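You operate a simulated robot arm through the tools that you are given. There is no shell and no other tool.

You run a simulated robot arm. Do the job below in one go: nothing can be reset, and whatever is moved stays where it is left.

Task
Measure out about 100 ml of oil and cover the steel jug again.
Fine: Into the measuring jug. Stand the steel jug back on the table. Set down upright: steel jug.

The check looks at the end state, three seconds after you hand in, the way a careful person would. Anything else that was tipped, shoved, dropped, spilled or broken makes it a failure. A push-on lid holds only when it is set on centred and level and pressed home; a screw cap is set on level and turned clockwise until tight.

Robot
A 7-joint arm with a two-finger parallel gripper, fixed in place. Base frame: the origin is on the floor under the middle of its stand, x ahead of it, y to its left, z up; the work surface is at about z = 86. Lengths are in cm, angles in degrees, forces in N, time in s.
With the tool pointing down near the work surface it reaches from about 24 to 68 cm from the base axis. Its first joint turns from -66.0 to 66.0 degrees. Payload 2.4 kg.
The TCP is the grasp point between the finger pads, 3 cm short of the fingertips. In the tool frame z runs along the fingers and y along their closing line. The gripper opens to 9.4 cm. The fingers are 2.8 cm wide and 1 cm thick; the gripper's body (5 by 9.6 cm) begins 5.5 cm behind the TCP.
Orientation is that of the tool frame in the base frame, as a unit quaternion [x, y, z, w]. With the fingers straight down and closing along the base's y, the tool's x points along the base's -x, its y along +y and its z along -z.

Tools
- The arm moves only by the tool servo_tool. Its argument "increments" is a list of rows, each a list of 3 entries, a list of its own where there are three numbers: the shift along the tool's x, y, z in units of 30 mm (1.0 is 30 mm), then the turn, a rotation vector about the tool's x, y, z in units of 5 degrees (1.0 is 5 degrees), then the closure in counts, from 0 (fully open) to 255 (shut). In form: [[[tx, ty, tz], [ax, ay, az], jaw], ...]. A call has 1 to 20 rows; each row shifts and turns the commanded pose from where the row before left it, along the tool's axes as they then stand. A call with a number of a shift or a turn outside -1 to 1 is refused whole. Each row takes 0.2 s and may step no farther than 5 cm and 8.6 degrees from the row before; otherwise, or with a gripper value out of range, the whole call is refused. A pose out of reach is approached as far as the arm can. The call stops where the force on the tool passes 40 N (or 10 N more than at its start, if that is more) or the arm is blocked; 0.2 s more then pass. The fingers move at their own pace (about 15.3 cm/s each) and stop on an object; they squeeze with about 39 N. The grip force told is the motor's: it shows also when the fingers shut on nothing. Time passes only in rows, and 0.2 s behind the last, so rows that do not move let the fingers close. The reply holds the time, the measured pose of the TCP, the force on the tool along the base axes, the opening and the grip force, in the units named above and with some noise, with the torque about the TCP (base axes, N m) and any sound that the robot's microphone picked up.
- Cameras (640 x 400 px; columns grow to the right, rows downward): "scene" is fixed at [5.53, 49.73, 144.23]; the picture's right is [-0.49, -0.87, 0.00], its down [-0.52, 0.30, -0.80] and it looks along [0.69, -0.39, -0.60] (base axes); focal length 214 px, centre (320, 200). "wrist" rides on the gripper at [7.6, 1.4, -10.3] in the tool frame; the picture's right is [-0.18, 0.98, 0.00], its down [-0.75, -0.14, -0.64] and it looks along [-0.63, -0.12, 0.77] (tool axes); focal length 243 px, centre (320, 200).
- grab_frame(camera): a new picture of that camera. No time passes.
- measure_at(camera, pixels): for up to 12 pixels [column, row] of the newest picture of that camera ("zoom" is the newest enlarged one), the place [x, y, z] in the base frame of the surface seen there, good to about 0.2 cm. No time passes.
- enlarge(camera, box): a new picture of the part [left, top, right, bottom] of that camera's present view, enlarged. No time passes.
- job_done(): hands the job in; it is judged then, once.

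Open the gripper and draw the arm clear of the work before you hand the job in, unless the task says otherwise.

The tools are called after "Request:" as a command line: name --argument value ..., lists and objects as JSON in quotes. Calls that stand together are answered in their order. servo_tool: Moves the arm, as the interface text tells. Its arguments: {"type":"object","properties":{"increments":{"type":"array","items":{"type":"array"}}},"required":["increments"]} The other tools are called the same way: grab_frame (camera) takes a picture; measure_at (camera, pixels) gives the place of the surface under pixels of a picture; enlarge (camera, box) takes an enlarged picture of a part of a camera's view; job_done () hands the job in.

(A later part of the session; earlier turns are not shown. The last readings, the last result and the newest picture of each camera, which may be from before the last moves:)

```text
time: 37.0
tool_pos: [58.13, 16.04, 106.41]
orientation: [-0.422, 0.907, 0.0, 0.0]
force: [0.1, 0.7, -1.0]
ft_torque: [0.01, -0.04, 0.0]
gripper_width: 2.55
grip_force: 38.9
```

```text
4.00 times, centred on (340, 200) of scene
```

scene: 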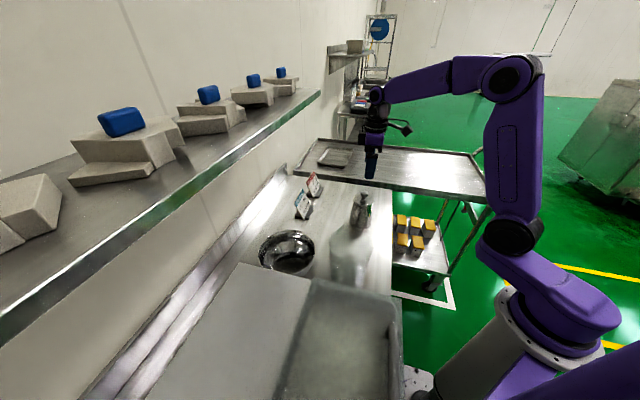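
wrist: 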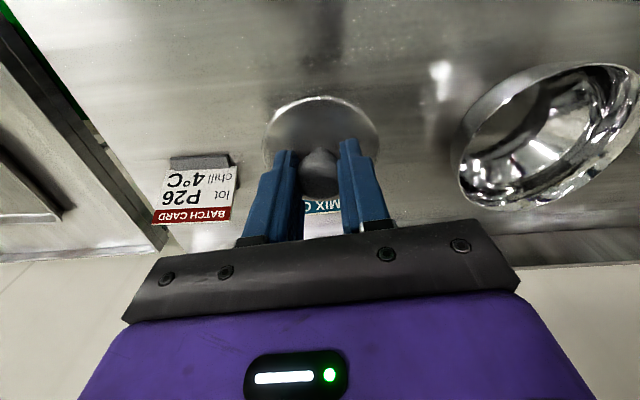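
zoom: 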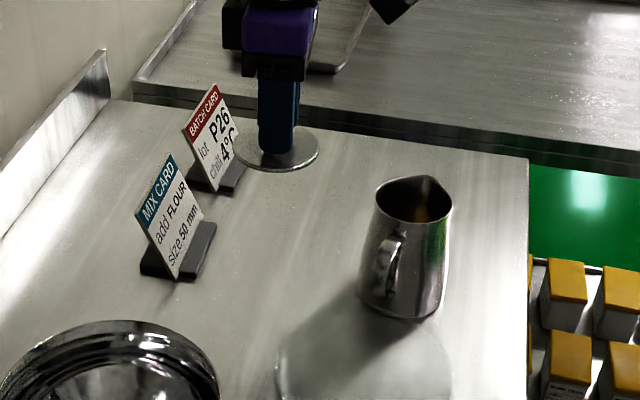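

The spot under the lid is free, but the wrist camera would come near the steel jug there, so I shift to (58, 20) and then lower toward the table.

Request:
servo_tool --increments '[[[-0.51, 0.43, 0], [0, 0, 0], 255], [[-0.51, 0.43, 0], [0, 0, 0], 255], [[0, 0, 0.8], [0, 0, 0], 255], [[0, 0, 0.9], [0, 0, 0], 255], [[0, 0, 0.9], [0, 0, 0], 255], [[0, 0, 0.8], [0, 0, 0], 255], [[0, 0, 0.5], [0, 0, 0], 255], [[0, 0, 0.3], [0, 0, 0], 255], [[0, 0, 0], [0, 0, 0], 255]]'

Request:
enlarge --camera "scene" --box '[280, 170, 400, 260]'

```text
time: 39.0
tool_pos: [57.9, 20.13, 93.71]
orientation: [-0.423, 0.906, 0.0, 0.0]
force: [0.0, -0.5, -0.1]
ft_torque: [0.0, -0.01, -0.01]
gripper_width: 2.52
grip_force: 39.0
```

```text
4.44 times, centred on (340, 215) of scene
```

zoom: 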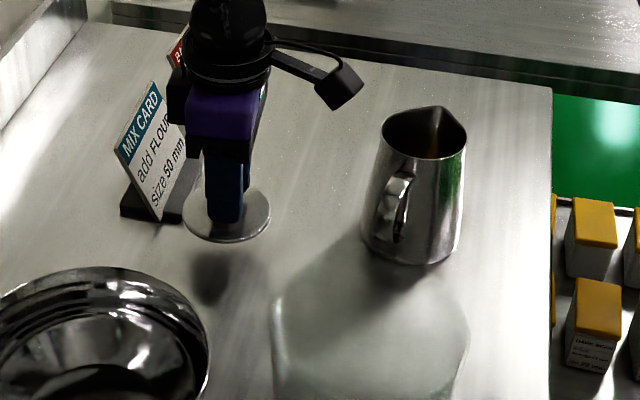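

The lid is about 4 cm above the table over a clear spot. I check the card's nearest edge, then lower in small steps until contact.

Request:
measure_at --camera "zoom" --pixels '[[160, 215], [188, 180], [185, 135], [240, 235], [225, 280], [205, 225]]'

Request:
servo_tool --increments '[[[0, 0, 0.2], [0, 0, 0], 255], [[0, 0, 0.2], [0, 0, 0], 255], [[0, 0, 0.15], [0, 0, 0], 255], [[0, 0, 0.1], [0, 0, 0], 255]]'

```text
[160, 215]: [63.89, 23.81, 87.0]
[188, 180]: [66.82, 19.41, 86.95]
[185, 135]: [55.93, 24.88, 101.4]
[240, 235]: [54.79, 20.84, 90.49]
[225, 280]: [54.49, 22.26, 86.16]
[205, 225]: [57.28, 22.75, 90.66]
```

```text
time: 40.0
tool_pos: [57.95, 19.96, 91.71]
orientation: [-0.423, 0.906, 0.0, 0.0]
force: [-0.5, -0.8, -0.1]
ft_torque: [0.04, 0.02, -0.01]
gripper_width: 2.53
grip_force: 38.9
```

Request:
servo_tool --increments '[[[0, 0, 0.1], [0, 0, 0], 255], [[0, 0, 0.07], [0, 0, 0], 255]]'

Request:
enlarge --camera "scene" --box '[300, 190, 360, 240]'

```text
time: 40.6
tool_pos: [58.11, 20.1, 91.38]
orientation: [-0.422, 0.906, 0.001, 0.0]
force: [-0.8, -0.3, -0.2]
ft_torque: [0.01, -0.03, -0.01]
gripper_width: 2.52
grip_force: 38.9
```

```text
8.00 times, centred on (330, 215) of scene
```

zoom: 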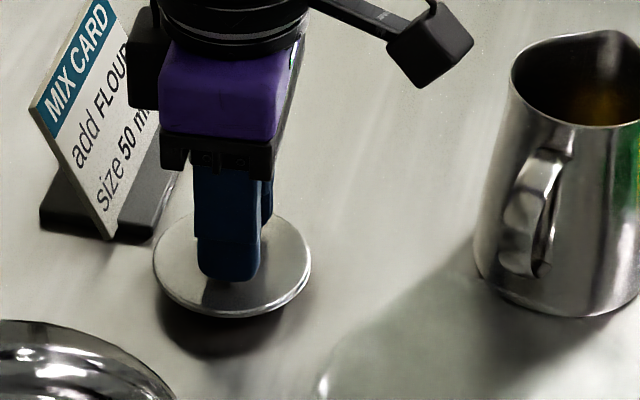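

The lid still floats slightly above its shadow (zoom (210,340)). I continue lowering in 2 mm steps and read the force after each pair.

Request:
servo_tool --increments '[[[0, 0, 0.07], [0, 0, 0], 255], [[0, 0, 0.07], [0, 0, 0], 255]]'

Request:
servo_tool --increments '[[[0, 0, 0.05], [0, 0, 0], 255], [[0, 0, 0.05], [0, 0, 0], 255]]'

Request:
servo_tool --increments '[[[0, 0, 0.04], [0, 0, 0], 255], [[0, 0, 0.04], [0, 0, 0], 255]]'

Request:
enlarge --camera "scene" --box '[300, 190, 360, 240]'

```text
time: 41.2
tool_pos: [58.04, 20.04, 90.81]
orientation: [-0.422, 0.907, 0.0, 0.0]
force: [-0.4, 0.4, -1.3]
ft_torque: [-0.02, 0.02, -0.02]
gripper_width: 2.54
grip_force: 39.2
```

```text
time: 41.8
tool_pos: [58.0, 19.92, 90.53]
orientation: [-0.422, 0.906, 0.0, 0.0]
force: [0.6, -0.3, 0.3]
ft_torque: [0.0, 0.0, 0.01]
gripper_width: 2.51
grip_force: 39.2
```

```text
time: 42.4
tool_pos: [58.07, 20.07, 90.23]
orientation: [-0.422, 0.906, 0.0, 0.0]
force: [-2.3, -1.0, 5.5]
ft_torque: [-0.06, 0.14, 0.04]
gripper_width: 2.55
grip_force: 39.0
```

```text
8.00 times, centred on (330, 215) of scene
```

zoom: 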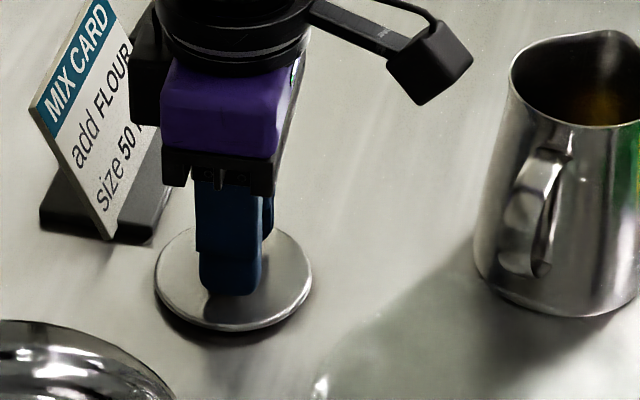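

Contact with the table (5.5 N) at TCP z≈90.25, so the lid's underside plug is about 1 cm deep. I open the fingers and rise straight up.

Request:
servo_tool --increments '[[[0, 0, -0.02], [0, 0, 0], 255], [[0, 0, 0], [0, 0, 0], 180], [[0, 0, 0], [0, 0, 0], 150], [[0, 0, 0], [0, 0, 0], 100], [[0, 0, -0.3], [0, 0, 0], 100], [[0, 0, -0.8], [0, 0, 0], 60], [[0, 0, -1], [0, 0, 0], 0], [[0, 0, -1], [0, 0, 0], 0], [[0, 0, -1], [0, 0, 0], 0], [[0, 0, -1], [0, 0, 0], 0], [[0, 0, 0], [0, 0, 0], 0]]'

Request:
enlarge --camera "scene" --box '[280, 170, 400, 260]'

Request:
grab_frame --camera "wrist"

```text
time: 44.8
tool_pos: [58.19, 19.87, 105.95]
orientation: [-0.423, 0.906, 0.001, 0.0]
force: [-0.5, -1.2, -0.5]
ft_torque: [0.01, -0.01, -0.02]
gripper_width: 9.41
grip_force: 0.0
```

```text
4.44 times, centred on (340, 215) of scene
```

zoom: 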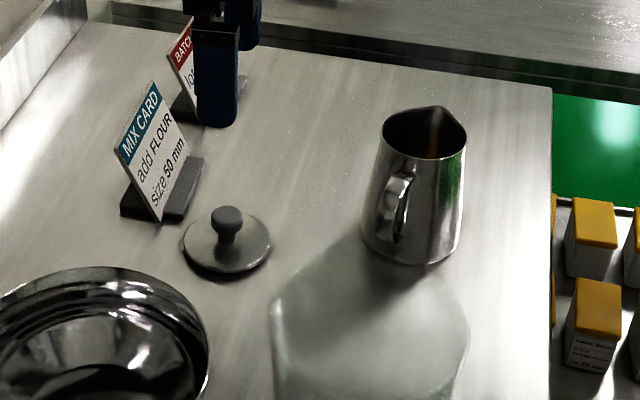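

```text
taken
```

wrist: 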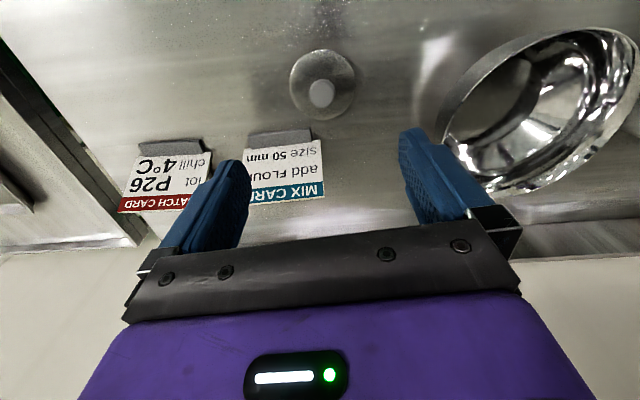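

The lid stands upright at (58, 20). I go back above the steel jug at z≈112 to look into it and find the oil level.

Request:
servo_tool --increments '[[[0.867, -0.256, -0.333], [0, 0, 0], 0], [[0.867, -0.256, -0.333], [0, 0, 0], 0], [[0.867, -0.256, -0.333], [0, 0, 0], 0], [[0.867, -0.256, -0.333], [0, 0, 0], 0], [[0.867, -0.256, -0.333], [0, 0, 0], 0], [[0.867, -0.256, -0.333], [0, 0, 0], 0], [[0, 0, 0], [0, 0, 0], 0]]'

Request:
enlarge --camera "wrist" --box '[265, 35, 405, 145]'

```text
time: 46.4
tool_pos: [51.54, 5.09, 111.52]
orientation: [-0.423, 0.906, 0.0, 0.001]
force: [0.5, -0.4, 0.3]
ft_torque: [0.0, 0.01, -0.01]
gripper_width: 9.39
grip_force: 0.0
```

```text
3.64 times, centred on (335, 90) of wrist
```

zoom: 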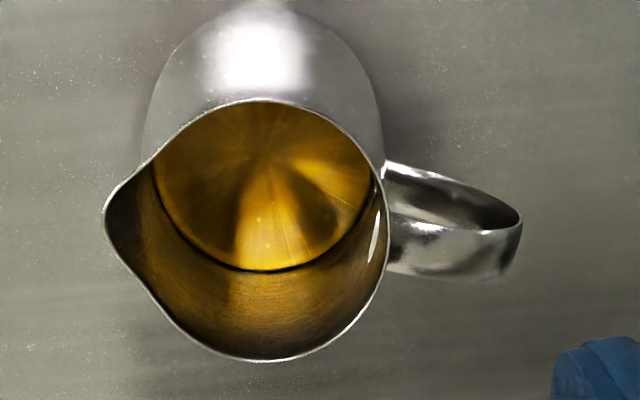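

The oil surface shows clearly at zoom (265,200), and the pouring lip at (105,220). I measure oil level, rim and spout.

Request:
measure_at --camera "zoom" --pixels '[[260, 180], [220, 230], [320, 200], [265, 262], [107, 220], [250, 358], [385, 230], [265, 102], [160, 310], [375, 160], [330, 335], [518, 220]]'

```text
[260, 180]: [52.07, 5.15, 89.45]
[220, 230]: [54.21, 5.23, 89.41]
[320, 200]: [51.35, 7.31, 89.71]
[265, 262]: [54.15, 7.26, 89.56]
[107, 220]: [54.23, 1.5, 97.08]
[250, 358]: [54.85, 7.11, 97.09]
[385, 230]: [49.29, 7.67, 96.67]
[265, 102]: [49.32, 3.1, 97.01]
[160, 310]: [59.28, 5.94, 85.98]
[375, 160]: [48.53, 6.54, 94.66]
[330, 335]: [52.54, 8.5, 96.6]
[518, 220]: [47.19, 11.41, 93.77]
```

Oil surface is at z≈89.5 (≈150 ml in the jug) with the rim at 97.1; flow should start near 58° tilt and 100 ml need about 77°. I rotate the tool 72° so the fingers will close across the spout–handle line (tool x toward the spout).

Request:
servo_tool --increments '[[[0, 0, 0], [0, 0, -1], 0], [[0, 0, 0], [0, 0, -1], 0], [[0, 0, 0], [0, 0, -1], 0], [[0, 0, 0], [0, 0, -1], 0], [[0, 0, 0], [0, 0, -1], 0], [[0, 0, 0], [0, 0, -1], 0], [[0, 0, 0], [0, 0, -1], 0], [[0, 0, 0], [0, 0, -1], 0], [[0, 0, 0], [0, 0, -1], 0], [[0, 0, 0], [0, 0, -1], 0], [[0, 0, 0], [0, 0, -1], 0], [[0, 0, 0], [0, 0, -1], 0], [[0, 0, 0], [0, 0, -1], 0], [[0, 0, 0], [0, 0, -1], 0], [[0, 0, 0], [0, 0, -0.4], 0], [[0, 0, 0], [0, 0, 0], 0]]'

Request:
grab_frame --camera "wrist"

Request:
enlarge --camera "wrist" --box '[265, 35, 405, 145]'

```text
time: 49.8
tool_pos: [51.59, 5.03, 111.58]
orientation: [0.875, -0.484, 0.0, 0.001]
force: [0.4, 0.0, 0.4]
ft_torque: [0.02, 0.0, -0.01]
gripper_width: 9.41
grip_force: 0.0
```

```text
taken
```

wrist: 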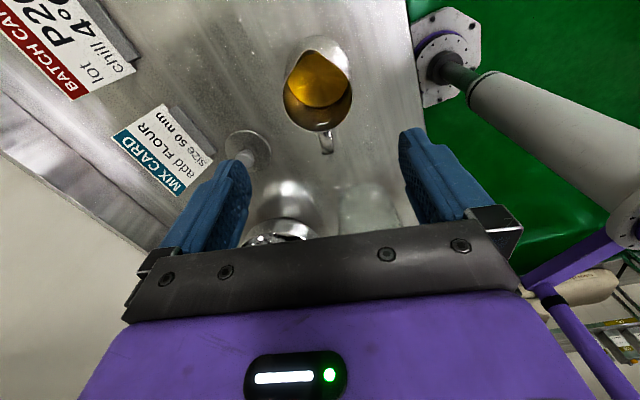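

```text
3.64 times, centred on (335, 90) of wrist
```

zoom: 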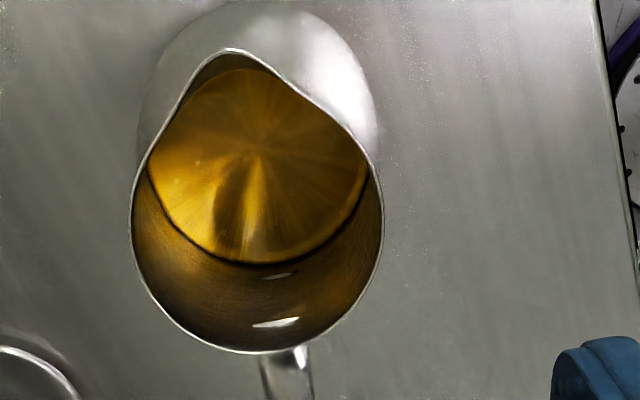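

The yaw of 122° is reached; the spout (zoom (230,50)) and handle (290,370) line up with the tool's x axis. I measure rim points again for the exact jug centre.

Request:
measure_at --camera "zoom" --pixels '[[230, 50], [260, 352], [132, 220], [383, 215], [150, 290], [370, 280], [290, 375], [255, 150], [255, 240]]'

```text
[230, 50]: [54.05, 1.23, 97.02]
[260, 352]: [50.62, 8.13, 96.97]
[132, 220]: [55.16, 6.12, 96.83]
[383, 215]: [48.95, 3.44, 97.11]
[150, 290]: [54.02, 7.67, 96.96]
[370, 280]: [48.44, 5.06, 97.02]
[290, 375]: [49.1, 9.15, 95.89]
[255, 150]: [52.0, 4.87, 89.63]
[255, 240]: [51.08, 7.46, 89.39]
```

Rim centre ≈ (51.9, 4.9), radius 3.45. I centre over it and descend with open fingers until the TCP is at z≈93.3, with the palm about 1.7 cm above the rim.

Request:
servo_tool --increments '[[[0.076, -0.059, 0.6], [0, 0, 0], 0], [[0, 0, 1], [0, 0, 0], 0], [[0, 0, 1], [0, 0, 0], 0], [[0, 0, 1], [0, 0, 0], 0], [[0, 0, 0.6], [0, 0, 0], 0], [[0, 0, 0], [0, 0, 0], 0]]'

Request:
enlarge --camera "scene" --box '[335, 160, 395, 230]'

Request:
grab_frame --camera "wrist"

```text
time: 51.2
tool_pos: [51.79, 4.99, 99.09]
orientation: [0.875, -0.484, 0.0, 0.0]
force: [0.2, -1.2, 0.4]
ft_torque: [-0.02, -0.05, -0.03]
gripper_width: 9.39
grip_force: 0.0
```

```text
5.71 times, centred on (365, 195) of scene
```

zoom: 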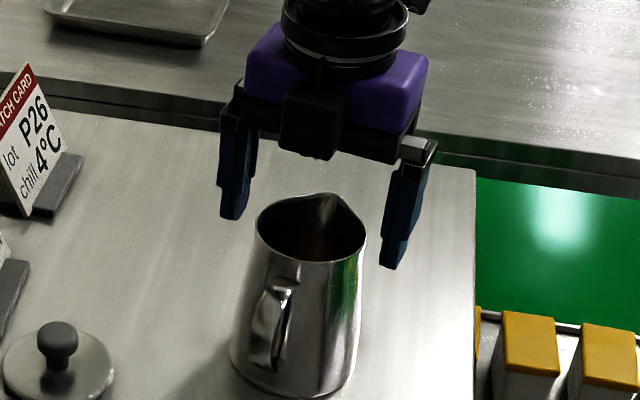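

```text
taken
```

wrist: 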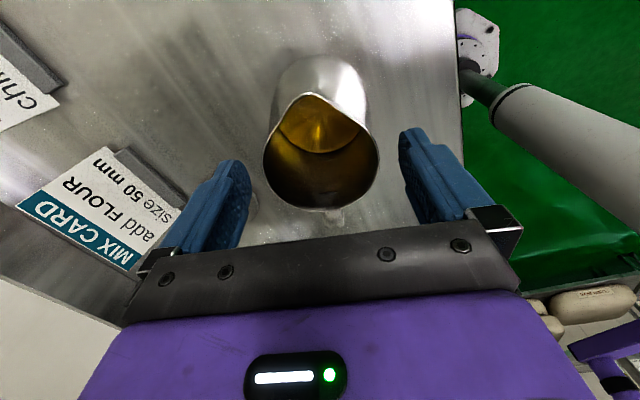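

The fingers straddle the jug evenly. I lower the last 5.8 cm slowly.

Request:
servo_tool --increments '[[[0, 0, 0.6], [0, 0, 0], 0], [[0, 0, 0.5], [0, 0, 0], 0], [[0, 0, 0.4], [0, 0, 0], 0], [[0, 0, 0.25], [0, 0, 0], 0], [[0, 0, 0.15], [0, 0, 0], 0], [[0, 0, 0], [0, 0, 0], 0]]'

Request:
enlarge --camera "scene" --box '[335, 160, 395, 230]'

Request:
grab_frame --camera "wrist"

```text
time: 52.6
tool_pos: [51.88, 4.77, 93.34]
orientation: [0.875, -0.485, 0.0, 0.0]
force: [0.3, 0.4, 0.0]
ft_torque: [0.0, -0.01, -0.01]
gripper_width: 9.42
grip_force: 0.2
```

```text
5.71 times, centred on (365, 195) of scene
```

zoom: 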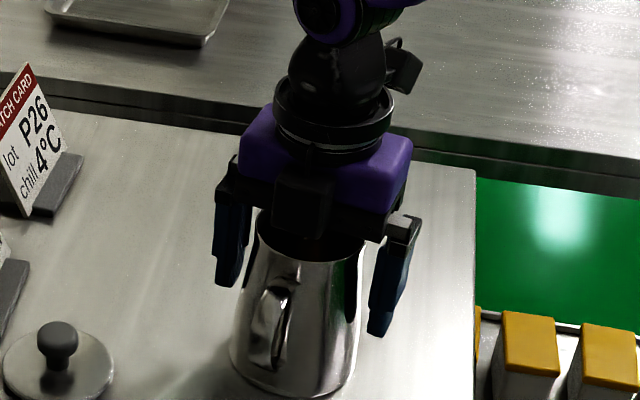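

```text
taken
```

wrist: 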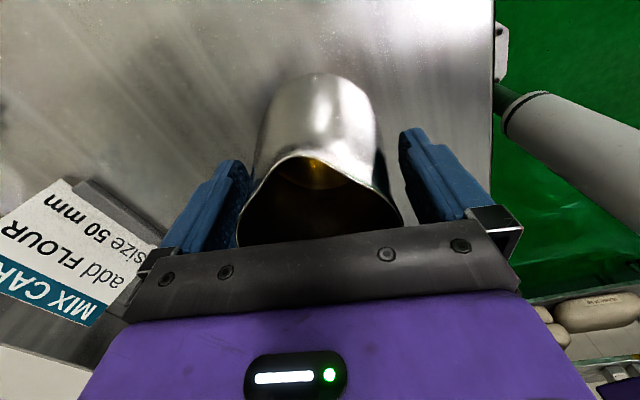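

No contact while descending. I close the fingers stepwise on the jug body.

Request:
servo_tool --increments '[[[0, 0, 0], [0, 0, 0], 30], [[0, 0, 0], [0, 0, 0], 42], [[0, 0, 0], [0, 0, 0], 50], [[0, 0, 0], [0, 0, 0], 60], [[0, 0, 0], [0, 0, 0], 75], [[0, 0, 0], [0, 0, 0], 120], [[0, 0, 0], [0, 0, 0], 255], [[0, 0, 0], [0, 0, 0], 255]]'

Request:
enlarge --camera "scene" --box '[335, 160, 395, 230]'

Request:
grab_frame --camera "wrist"

```text
time: 54.4
tool_pos: [51.78, 4.9, 93.41]
orientation: [0.875, -0.485, 0.0, 0.0]
force: [1.3, 1.1, 0.7]
ft_torque: [0.01, -0.07, -0.01]
gripper_width: 7.45
grip_force: 38.8
```

```text
5.71 times, centred on (365, 195) of scene
```

zoom: 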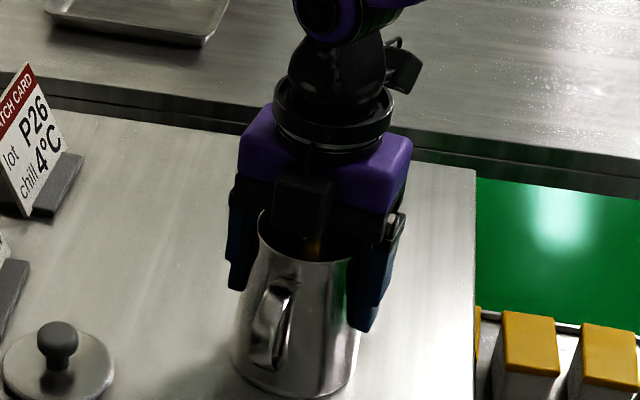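

```text
taken
```

wrist: 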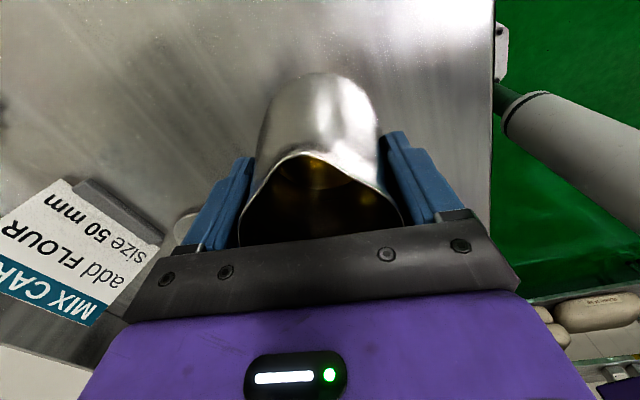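

The jug is held at 7.45 cm with 38.8 N. I lift it slowly about 1 cm and check the weight and that nothing slips.

Request:
servo_tool --increments '[[[0, 0, -0.03], [0, 0, 0], 255], [[0, 0, -0.05], [0, 0, 0], 255], [[0, 0, -0.07], [0, 0, 0], 255], [[0, 0, -0.1], [0, 0, 0], 255], [[0, 0, -0.1], [0, 0, 0], 255], [[0, 0, 0], [0, 0, 0], 255]]'

Request:
servo_tool --increments '[[[0, 0, 0], [0, 0, 0], 255]]'

Request:
enlarge --camera "scene" --box '[335, 160, 395, 230]'

```text
time: 55.8
tool_pos: [51.8, 5.01, 94.52]
orientation: [0.875, -0.485, 0.0, 0.0]
force: [1.3, 0.1, -3.2]
ft_torque: [-0.04, -0.02, -0.01]
gripper_width: 7.45
grip_force: 38.5
```

```text
time: 56.2
tool_pos: [51.81, 5.01, 94.45]
orientation: [0.875, -0.484, 0.0, 0.001]
force: [-0.5, 0.0, -3.6]
ft_torque: [0.01, -0.01, 0.02]
gripper_width: 7.46
grip_force: 39.1
```

```text
5.71 times, centred on (365, 195) of scene
```

zoom: 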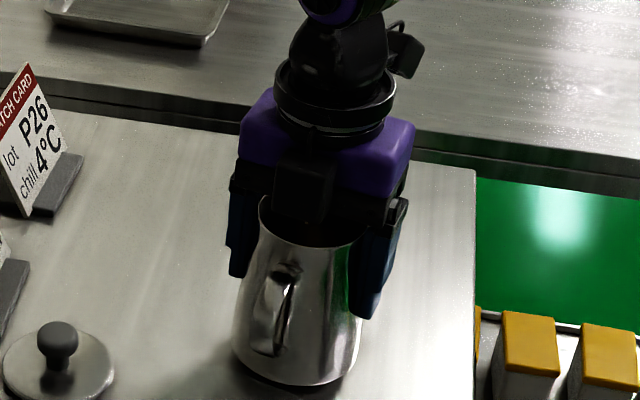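

The jug hangs securely; weight reads about 3.4 N. I raise it to TCP z≈114 smoothly.

Request:
servo_tool --increments '[[[0, 0, -0.3], [0, 0, 0], 255], [[0, 0, -0.6], [0, 0, 0], 255], [[0, 0, -0.9], [0, 0, 0], 255], [[0, 0, -1], [0, 0, 0], 255], [[0, 0, -1], [0, 0, 0], 255], [[0, 0, -1], [0, 0, 0], 255], [[0, 0, -0.9], [0, 0, 0], 255], [[0, 0, -0.5], [0, 0, 0], 255], [[0, 0, -0.3], [0, 0, 0], 255], [[0, 0, 0], [0, 0, 0], 255]]'

Request:
servo_tool --increments '[[[0, 0, 0], [0, 0, 0], 255]]'

Request:
servo_tool --increments '[[[0, 0, 0], [0, 0, 0], 255]]'

Request:
servo_tool --increments '[[[0, 0, 0], [0, 0, 0], 255]]'

Request:
servo_tool --increments '[[[0, 0, 0], [0, 0, 0], 255]]'

Request:
servo_tool --increments '[[[0, 0, 0], [0, 0, 0], 255]]'

Request:
enlarge --camera "scene" --box '[280, 120, 420, 260]'

```text
time: 58.4
tool_pos: [51.8, 4.94, 113.88]
orientation: [0.875, -0.485, 0.0, 0.0]
force: [-1.1, 0.0, -3.9]
ft_torque: [-0.01, 0.02, 0.0]
gripper_width: 7.45
grip_force: 38.8
```

```text
time: 58.8
tool_pos: [51.7, 4.96, 113.87]
orientation: [0.875, -0.485, 0.001, 0.0]
force: [0.1, 0.6, -4.3]
ft_torque: [-0.04, 0.0, -0.01]
gripper_width: 7.44
grip_force: 38.7
```

```text
time: 59.2
tool_pos: [51.89, 4.82, 113.85]
orientation: [0.875, -0.485, 0.0, 0.001]
force: [0.1, 0.0, -3.9]
ft_torque: [-0.03, -0.01, 0.03]
gripper_width: 7.46
grip_force: 39.4
```

```text
time: 59.6
tool_pos: [51.98, 4.9, 113.92]
orientation: [0.874, -0.486, 0.0, 0.0]
force: [0.2, 0.0, -2.9]
ft_torque: [0.01, -0.01, -0.01]
gripper_width: 7.47
grip_force: 39.2
```

```text
time: 60.0
tool_pos: [51.73, 4.92, 113.85]
orientation: [0.874, -0.485, 0.0, 0.0]
force: [-0.4, -0.2, -4.4]
ft_torque: [0.0, -0.02, -0.03]
gripper_width: 7.45
grip_force: 39.2
```

```text
time: 60.4
tool_pos: [51.79, 4.87, 113.91]
orientation: [0.875, -0.485, 0.0, 0.0]
force: [-0.3, 0.0, -3.7]
ft_torque: [-0.03, -0.01, -0.04]
gripper_width: 7.45
grip_force: 38.9
```

```text
2.86 times, centred on (350, 190) of scene
```

zoom: 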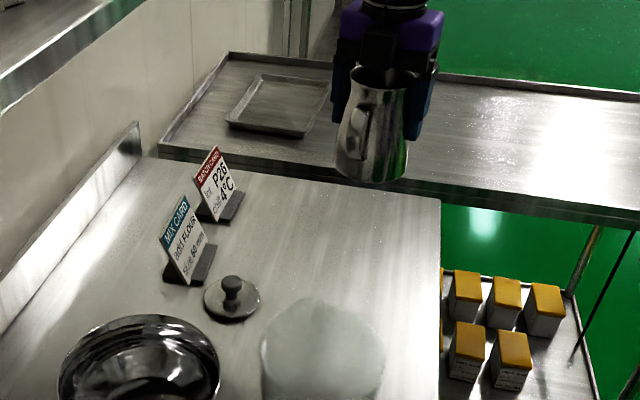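

Mean weight ≈3.75 N. Now I turn the tool back by 72° (so the spout will point toward the robot, azimuth 230°), keeping the jug upright.

Request:
servo_tool --increments '[[[0, 0, 0], [0, 0, 0.5], 255], [[0, 0, 0], [0, 0, 0.9], 255], [[0, 0, 0], [0, 0, 1], 255], [[0, 0, 0], [0, 0, 1], 255], [[0, 0, 0], [0, 0, 1], 255], [[0, 0, 0], [0, 0, 1], 255], [[0, 0, 0], [0, 0, 1], 255], [[0, 0, 0], [0, 0, 1], 255], [[0, 0, 0], [0, 0, 1], 255], [[0, 0, 0], [0, 0, 1], 255], [[0, 0, 0], [0, 0, 1], 255], [[0, 0, 0], [0, 0, 1], 255], [[0, 0, 0], [0, 0, 1], 255], [[0, 0, 0], [0, 0, 1], 255], [[0, 0, 0], [0, 0, 0.7], 255], [[0, 0, 0], [0, 0, 0.3], 255], [[0, 0, 0], [0, 0, 0], 255]]'

```text
time: 64.0
tool_pos: [51.8, 4.96, 113.91]
orientation: [-0.422, 0.906, 0.001, 0.0]
force: [-0.6, -0.7, -3.8]
ft_torque: [-0.01, 0.0, -0.02]
gripper_width: 7.46
grip_force: 38.5
```

Yaw is back at 50°. I carry the jug at z≈114 over to (38.4, 27.5), just beyond the measuring jug, with gentle acceleration.

Request:
servo_tool --increments '[[[-0.096, 0.275, 0], [0, 0, 0], 255], [[-0.225, 0.643, 0], [0, 0, 0], 255], [[-0.321, 0.918, 0], [0, 0, 0], 255], [[-0.321, 0.918, 0], [0, 0, 0], 255], [[-0.321, 0.918, 0], [0, 0, 0], 255], [[-0.321, 0.918, 0], [0, 0, 0], 255], [[-0.321, 0.918, 0], [0, 0, 0], 255], [[-0.321, 0.918, 0], [0, 0, 0], 255], [[-0.321, 0.918, 0], [0, 0, 0], 255], [[-0.225, 0.643, 0], [0, 0, 0], 255], [[-0.096, 0.275, 0], [0, 0, 0], 255], [[0, 0, 0], [0, 0, 0], 255]]'

Request:
grab_frame --camera "scene"

Request:
enlarge --camera "scene" --box '[270, 150, 410, 300]'

Request:
grab_frame --camera "wrist"

```text
time: 66.6
tool_pos: [38.34, 27.43, 113.9]
orientation: [-0.423, 0.906, -0.001, 0.001]
force: [0.5, -0.4, -4.5]
ft_torque: [-0.03, -0.01, -0.01]
gripper_width: 7.45
grip_force: 39.1
```

```text
taken
```

scene: 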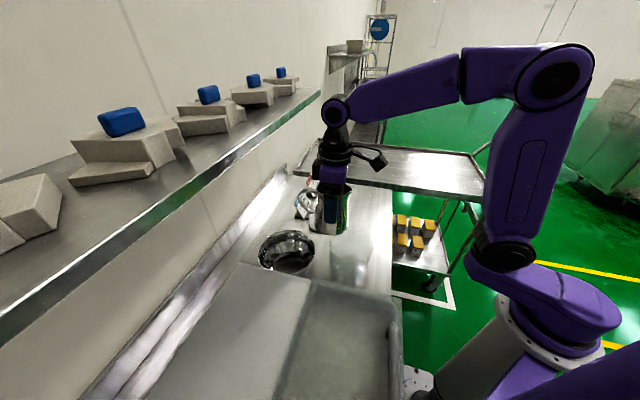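

```text
2.67 times, centred on (340, 225) of scene
```

zoom: 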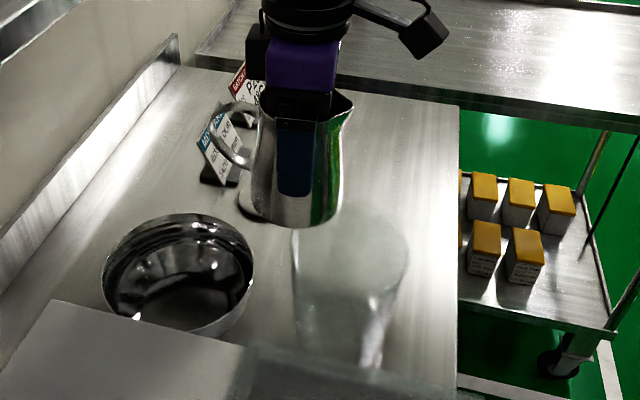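

```text
taken
```

wrist: 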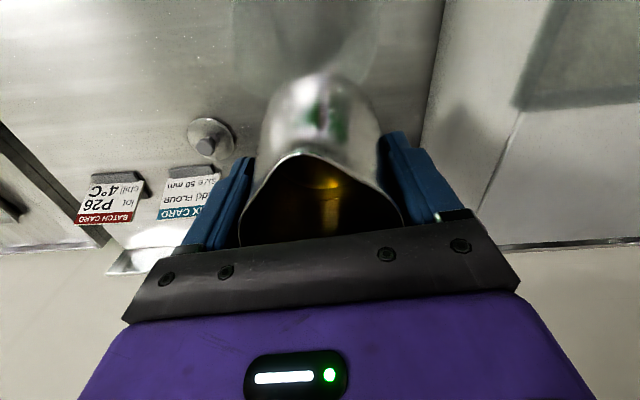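

The jug is upright beside the measuring jug with the spout pointing toward it. I enlarge the upper wrist view to verify the measuring jug's rim position from here.

Request:
enlarge --camera "wrist" --box '[200, 0, 420, 120]'

```text
2.91 times, centred on (310, 60) of wrist
```

zoom: 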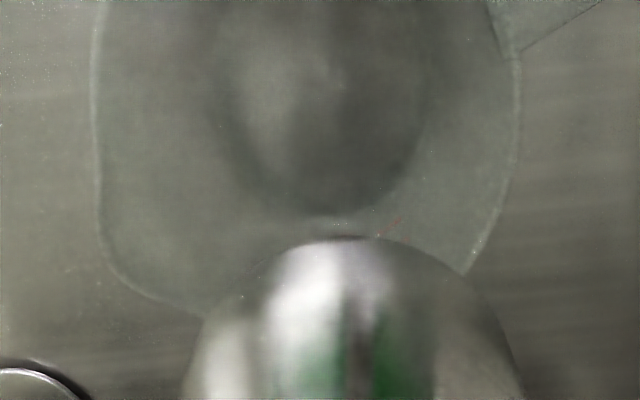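

The measuring jug's rim is centred on the tool's x line about 5–6 cm ahead, so the lip will end near its middle. I tilt to 40° slowly and then lower to z≈110.

Request:
servo_tool --increments '[[[0, 0, 0], [0, -0.4, 0], 255], [[0, 0, 0], [0, -0.7, 0], 255], [[0, 0, 0], [0, -0.8, 0], 255], [[0, 0, 0], [0, -0.8, 0], 255], [[0, 0, 0], [0, -0.8, 0], 255], [[0, 0, 0], [0, -0.8, 0], 255], [[0, 0, 0], [0, -0.8, 0], 255], [[0, 0, 0], [0, -0.8, 0], 255], [[0, 0, 0], [0, -0.8, 0], 255], [[0, 0, 0], [0, -0.8, 0], 255], [[0, 0, 0], [0, -0.5, 0], 255], [[0.2, 0, 0.24], [0, 0, 0], 255], [[0.3, 0, 0.36], [0, 0, 0], 255], [[0.236, 0, 0.276], [0, 0, 0], 255], [[0.1, 0, 0.12], [0, 0, 0], 255], [[0, 0, 0], [0, 0, 0], 255]]'

Request:
enlarge --camera "scene" --box '[270, 170, 410, 300]'

Request:
grab_frame --camera "wrist"

```text
time: 70.0
tool_pos: [38.42, 27.46, 109.95]
orientation: [-0.397, 0.852, 0.144, 0.31]
force: [-0.2, 0.8, -3.1]
ft_torque: [-0.09, 0.1, 0.01]
gripper_width: 7.46
grip_force: 39.0
```

```text
3.08 times, centred on (340, 235) of scene
```

zoom: 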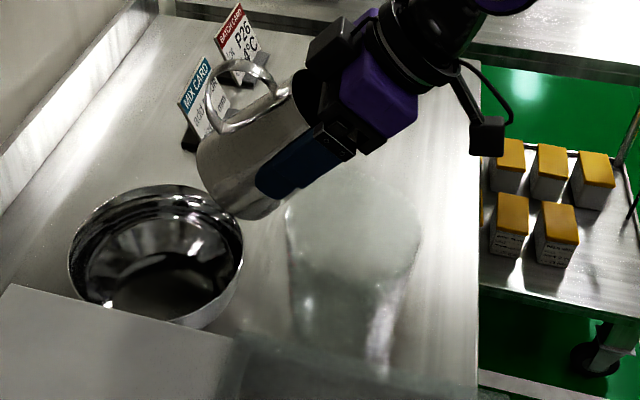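

```text
taken
```

wrist: 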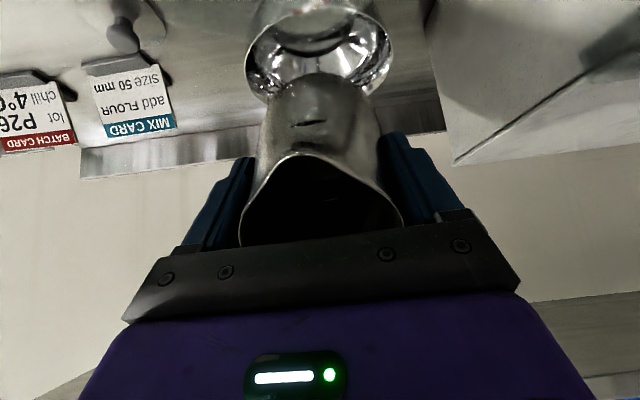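

Everything is steady at 40°. I tilt on to 54° and look for first flow.

Request:
servo_tool --increments '[[[0, 0, 0], [0, -0.4, 0], 255], [[0, 0, 0], [0, -0.5, 0], 255], [[0, 0, 0], [0, -0.5, 0], 255], [[0, 0, 0], [0, -0.5, 0], 255], [[0, 0, 0], [0, -0.5, 0], 255], [[0, 0, 0], [0, -0.4, 0], 255], [[0, 0, 0], [0, 0, 0], 255], [[0, 0, 0], [0, 0, 0], 255]]'

Request:
enlarge --camera "scene" --box '[290, 180, 410, 290]'

Request:
enlarge --camera "wrist" --box '[230, 140, 420, 250]'

```text
time: 71.8
tool_pos: [38.4, 27.52, 109.96]
orientation: [-0.375, 0.808, 0.191, 0.413]
force: [-0.3, 0.3, -3.1]
ft_torque: [-0.09, 0.03, 0.02]
gripper_width: 7.43
grip_force: 38.9
```

```text
3.64 times, centred on (350, 235) of scene
```

zoom: 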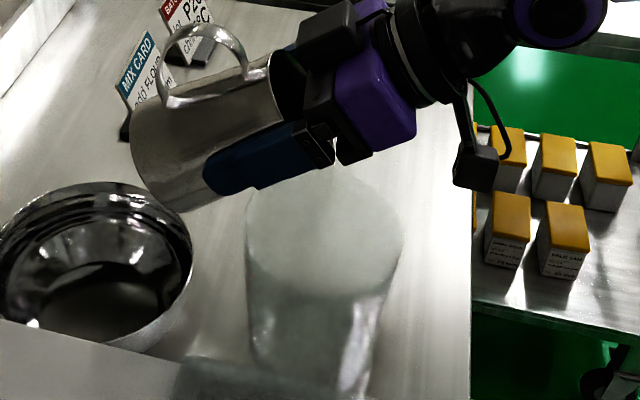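

```text
3.37 times, centred on (325, 195) of wrist
```

zoom: 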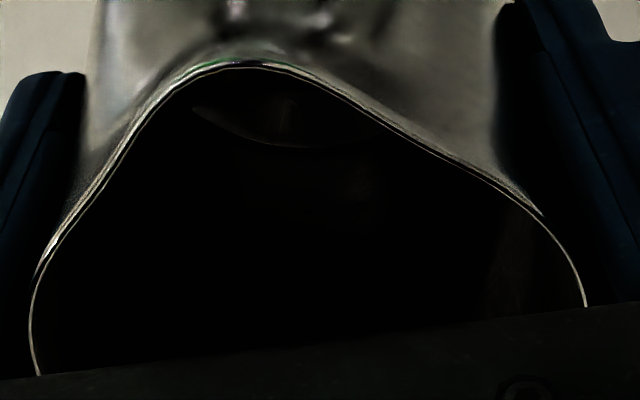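

An oil edge is visible just short of the lip in the wrist zoom at (290,140). I go on in small steps: 3° more, then wait and look.

Request:
servo_tool --increments '[[[0, 0, 0], [0, -0.3, 0], 255], [[0, 0, 0], [0, -0.3, 0], 255], [[0, 0, 0], [0, 0, 0], 255], [[0, 0, 0], [0, 0, 0], 255], [[0, 0, 0], [0, 0, 0], 255], [[0, 0, 0], [0, 0, 0], 255]]'

Request:
enlarge --camera "scene" --box '[310, 200, 400, 290]'

Request:
enlarge --camera "wrist" --box '[230, 140, 420, 250]'

```text
time: 73.2
tool_pos: [38.44, 27.61, 109.97]
orientation: [-0.371, 0.797, 0.202, 0.432]
force: [-0.7, 0.5, -4.3]
ft_torque: [-0.07, 0.03, 0.0]
gripper_width: 7.47
grip_force: 39.1
```

```text
4.44 times, centred on (355, 245) of scene
```

zoom: 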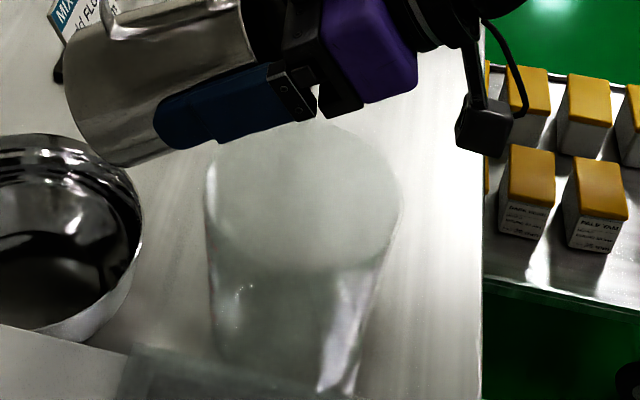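

```text
3.37 times, centred on (325, 195) of wrist
```

zoom: 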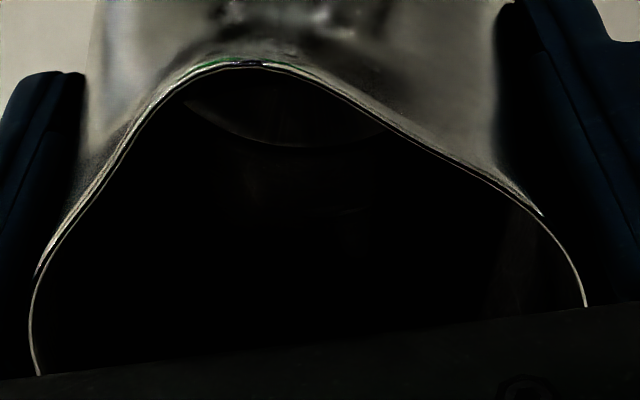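

No flow yet at 57°; the measuring jug looks empty (zoom (290,260)). I go 3° further and wait.

Request:
servo_tool --increments '[[[0, 0, 0], [0, -0.3, 0], 255], [[0, 0, 0], [0, -0.3, 0], 255], [[0, 0, 0], [0, 0, 0], 255], [[0, 0, 0], [0, 0, 0], 255], [[0, 0, 0], [0, 0, 0], 255], [[0, 0, 0], [0, 0, 0], 255]]'

Request:
enlarge --camera "scene" --box '[310, 200, 400, 290]'

Request:
enlarge --camera "wrist" --box '[270, 140, 380, 200]'

```text
time: 74.6
tool_pos: [38.45, 27.5, 109.92]
orientation: [-0.366, 0.784, 0.212, 0.454]
force: [-0.4, -0.3, -3.9]
ft_torque: [-0.07, 0.08, -0.02]
gripper_width: 7.44
grip_force: 39.2
```

```text
4.44 times, centred on (355, 245) of scene
```

zoom: 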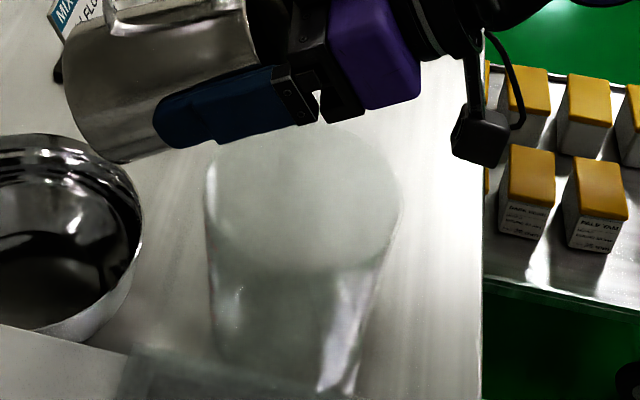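

```text
5.82 times, centred on (325, 170) of wrist
```

zoom: 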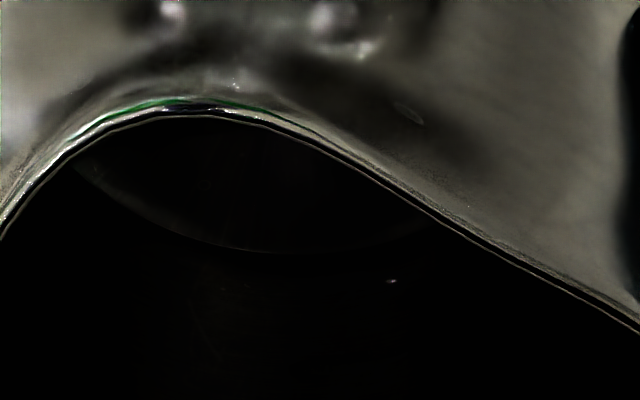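

Still no flow at 60°. I take a baseline depth through the empty measuring jug for later comparison, and tilt 3° more.

Request:
grab_frame --camera "scene"

Request:
measure_at --camera "scene" --pixels '[[345, 255], [350, 255], [345, 262], [350, 262], [355, 262], [345, 270], [350, 270], [355, 270], [345, 276], [350, 276], [355, 276], [348, 282]]'

Request:
servo_tool --increments '[[[0, 0, 0], [0, -0.3, 0], 255], [[0, 0, 0], [0, -0.3, 0], 255], [[0, 0, 0], [0, 0, 0], 255], [[0, 0, 0], [0, 0, 0], 255], [[0, 0, 0], [0, 0, 0], 255], [[0, 0, 0], [0, 0, 0], 255]]'

Request:
enlarge --camera "scene" --box '[310, 200, 400, 290]'

Request:
enlarge --camera "wrist" --box '[270, 140, 380, 200]'

```text
taken
```

scene: 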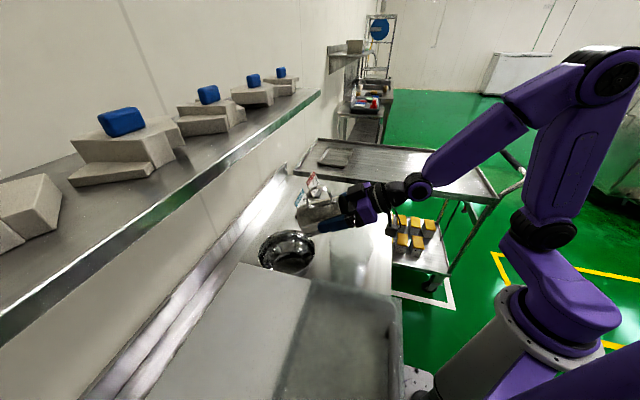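

```text
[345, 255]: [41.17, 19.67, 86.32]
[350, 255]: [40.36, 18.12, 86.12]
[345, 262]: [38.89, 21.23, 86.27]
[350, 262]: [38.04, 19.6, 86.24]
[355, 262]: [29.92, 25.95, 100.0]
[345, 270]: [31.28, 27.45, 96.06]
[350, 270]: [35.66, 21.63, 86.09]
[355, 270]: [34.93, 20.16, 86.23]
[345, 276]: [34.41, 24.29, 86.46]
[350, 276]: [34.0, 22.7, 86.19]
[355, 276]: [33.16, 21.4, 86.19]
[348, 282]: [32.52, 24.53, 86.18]
```

```text
time: 76.0
tool_pos: [38.51, 27.5, 109.93]
orientation: [-0.36, 0.773, 0.221, 0.473]
force: [-0.2, -0.4, -3.8]
ft_torque: [-0.07, 0.07, -0.01]
gripper_width: 7.45
grip_force: 38.6
```

```text
4.44 times, centred on (355, 245) of scene
```

zoom: 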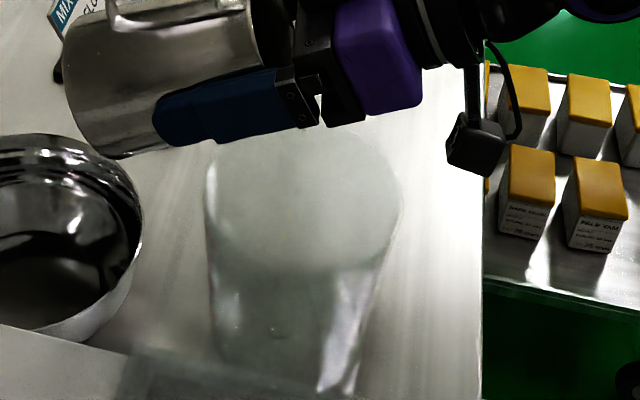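

```text
5.82 times, centred on (325, 170) of wrist
```

zoom: 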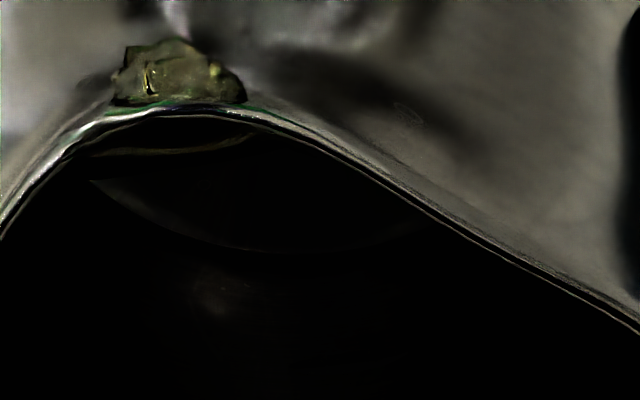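

Flow has begun at 63°: an oil blob at the lip (wrist zoom (180,75)) and a first drop in the measuring jug (scene zoom (278,332)). I hold the tilt for a second and look again.

Request:
servo_tool --increments '[[[0, 0, 0], [0, 0, 0], 255], [[0, 0, 0], [0, 0, 0], 255], [[0, 0, 0], [0, 0, 0], 255], [[0, 0, 0], [0, 0, 0], 255], [[0, 0, 0], [0, 0, 0], 255]]'

Request:
enlarge --camera "scene" --box '[310, 200, 400, 290]'

Request:
enlarge --camera "wrist" --box '[270, 140, 380, 200]'

```text
time: 77.2
tool_pos: [38.35, 27.47, 110.08]
orientation: [-0.361, 0.772, 0.221, 0.474]
force: [-0.1, 0.0, -4.0]
ft_torque: [-0.08, 0.05, 0.01]
gripper_width: 7.43
grip_force: 39.2
```

```text
4.44 times, centred on (355, 245) of scene
```

zoom: 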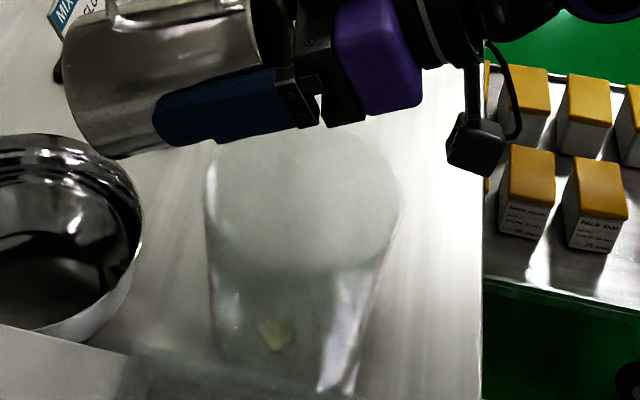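

```text
5.82 times, centred on (325, 170) of wrist
```

zoom: 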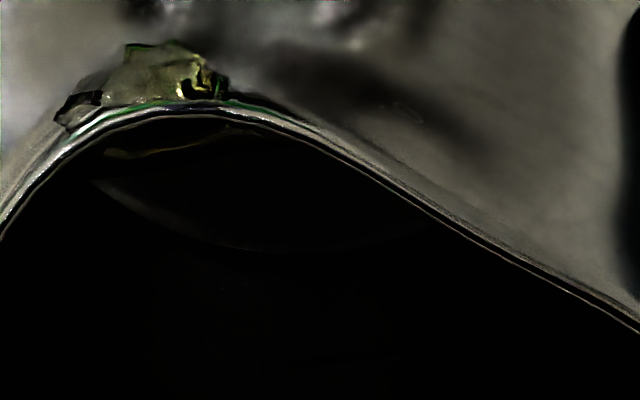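

Oil lands near the middle of the measuring jug (scene zoom (275,335) ≈ (34.4, 24.3)). I tilt to 66° and wait 2 s.

Request:
servo_tool --increments '[[[0, 0, 0], [0, -0.3, 0], 255], [[0, 0, 0], [0, -0.3, 0], 255], [[0, 0, 0], [0, 0, 0], 255], [[0, 0, 0], [0, 0, 0], 255], [[0, 0, 0], [0, 0, 0], 255], [[0, 0, 0], [0, 0, 0], 255], [[0, 0, 0], [0, 0, 0], 255], [[0, 0, 0], [0, 0, 0], 255], [[0, 0, 0], [0, 0, 0], 255]]'

Request:
enlarge --camera "scene" --box '[310, 200, 400, 290]'

Request:
enlarge --camera "wrist" --box '[270, 140, 380, 200]'

```text
time: 79.2
tool_pos: [38.5, 27.52, 110.05]
orientation: [-0.355, 0.76, 0.23, 0.494]
force: [-0.6, 0.3, -3.9]
ft_torque: [-0.08, 0.09, -0.02]
gripper_width: 7.45
grip_force: 39.1
```

```text
4.44 times, centred on (355, 245) of scene
```

zoom: 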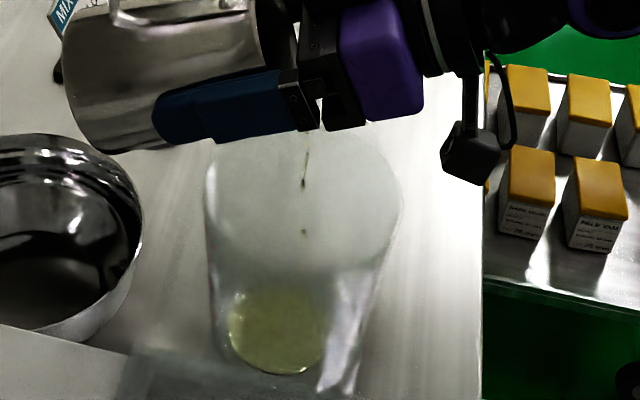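

```text
5.82 times, centred on (325, 170) of wrist
```

zoom: 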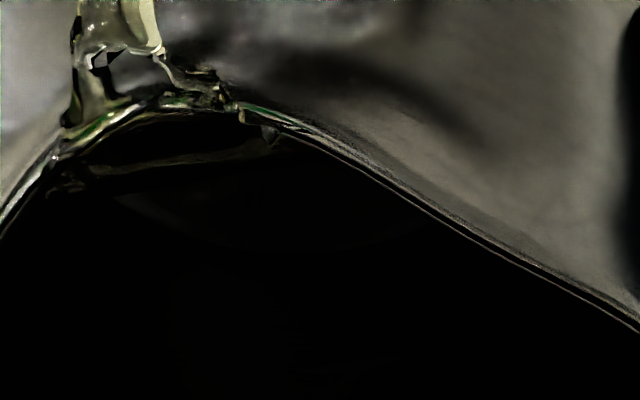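

A clean stream falls (scene zoom (305,170)) and a pool forms at (278,330). I hold 66° for about 3 s more.

Request:
servo_tool --increments '[[[0, 0, 0], [0, 0, 0], 255], [[0, 0, 0], [0, 0, 0], 255], [[0, 0, 0], [0, 0, 0], 255], [[0, 0, 0], [0, 0, 0], 255], [[0, 0, 0], [0, 0, 0], 255], [[0, 0, 0], [0, 0, 0], 255], [[0, 0, 0], [0, 0, 0], 255], [[0, 0, 0], [0, 0, 0], 255], [[0, 0, 0], [0, 0, 0], 255], [[0, 0, 0], [0, 0, 0], 255], [[0, 0, 0], [0, 0, 0], 255], [[0, 0, 0], [0, 0, 0], 255]]'

Request:
enlarge --camera "scene" --box '[310, 200, 400, 290]'

Request:
enlarge --camera "wrist" --box '[270, 140, 380, 200]'

```text
time: 81.8
tool_pos: [38.39, 27.48, 110.1]
orientation: [-0.354, 0.76, 0.23, 0.494]
force: [0.0, -0.4, -4.0]
ft_torque: [-0.07, 0.06, 0.04]
gripper_width: 7.44
grip_force: 38.6
```

```text
4.44 times, centred on (355, 245) of scene
```

zoom: 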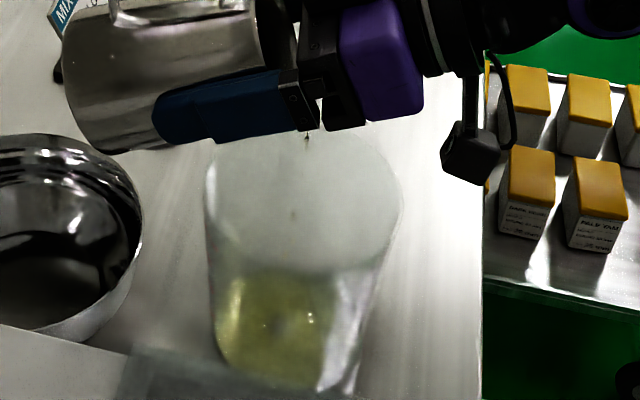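

```text
5.82 times, centred on (325, 170) of wrist
```

zoom: 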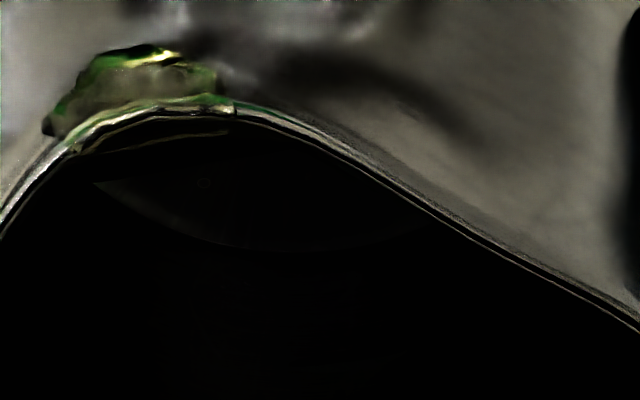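

The flow at 66° has dwindled to drips and the pool now covers the bottom. I measure its surface height.

Request:
grab_frame --camera "scene"

Request:
measure_at --camera "scene" --pixels '[[340, 266], [345, 266], [350, 266], [354, 266], [340, 272], [345, 272], [350, 272], [354, 272], [342, 278], [347, 278], [352, 278], [348, 283]]'

```text
taken
```

scene: 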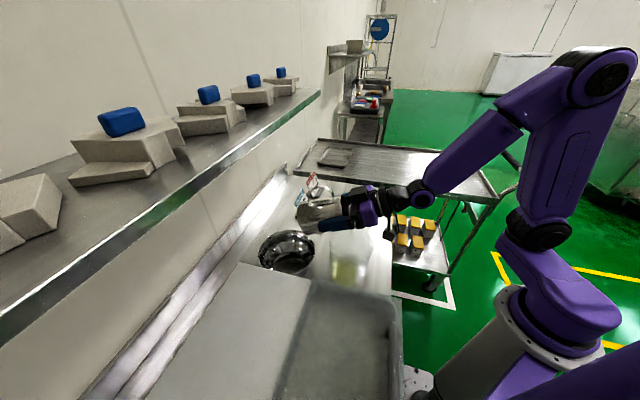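

```text
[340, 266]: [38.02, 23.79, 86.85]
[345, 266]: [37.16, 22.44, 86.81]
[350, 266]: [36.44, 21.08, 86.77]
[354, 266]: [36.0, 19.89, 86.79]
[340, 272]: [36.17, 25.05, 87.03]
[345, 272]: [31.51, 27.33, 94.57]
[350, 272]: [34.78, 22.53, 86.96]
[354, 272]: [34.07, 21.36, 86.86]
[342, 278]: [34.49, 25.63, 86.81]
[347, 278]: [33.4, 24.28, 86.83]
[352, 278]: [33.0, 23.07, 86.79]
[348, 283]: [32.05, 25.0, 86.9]
```

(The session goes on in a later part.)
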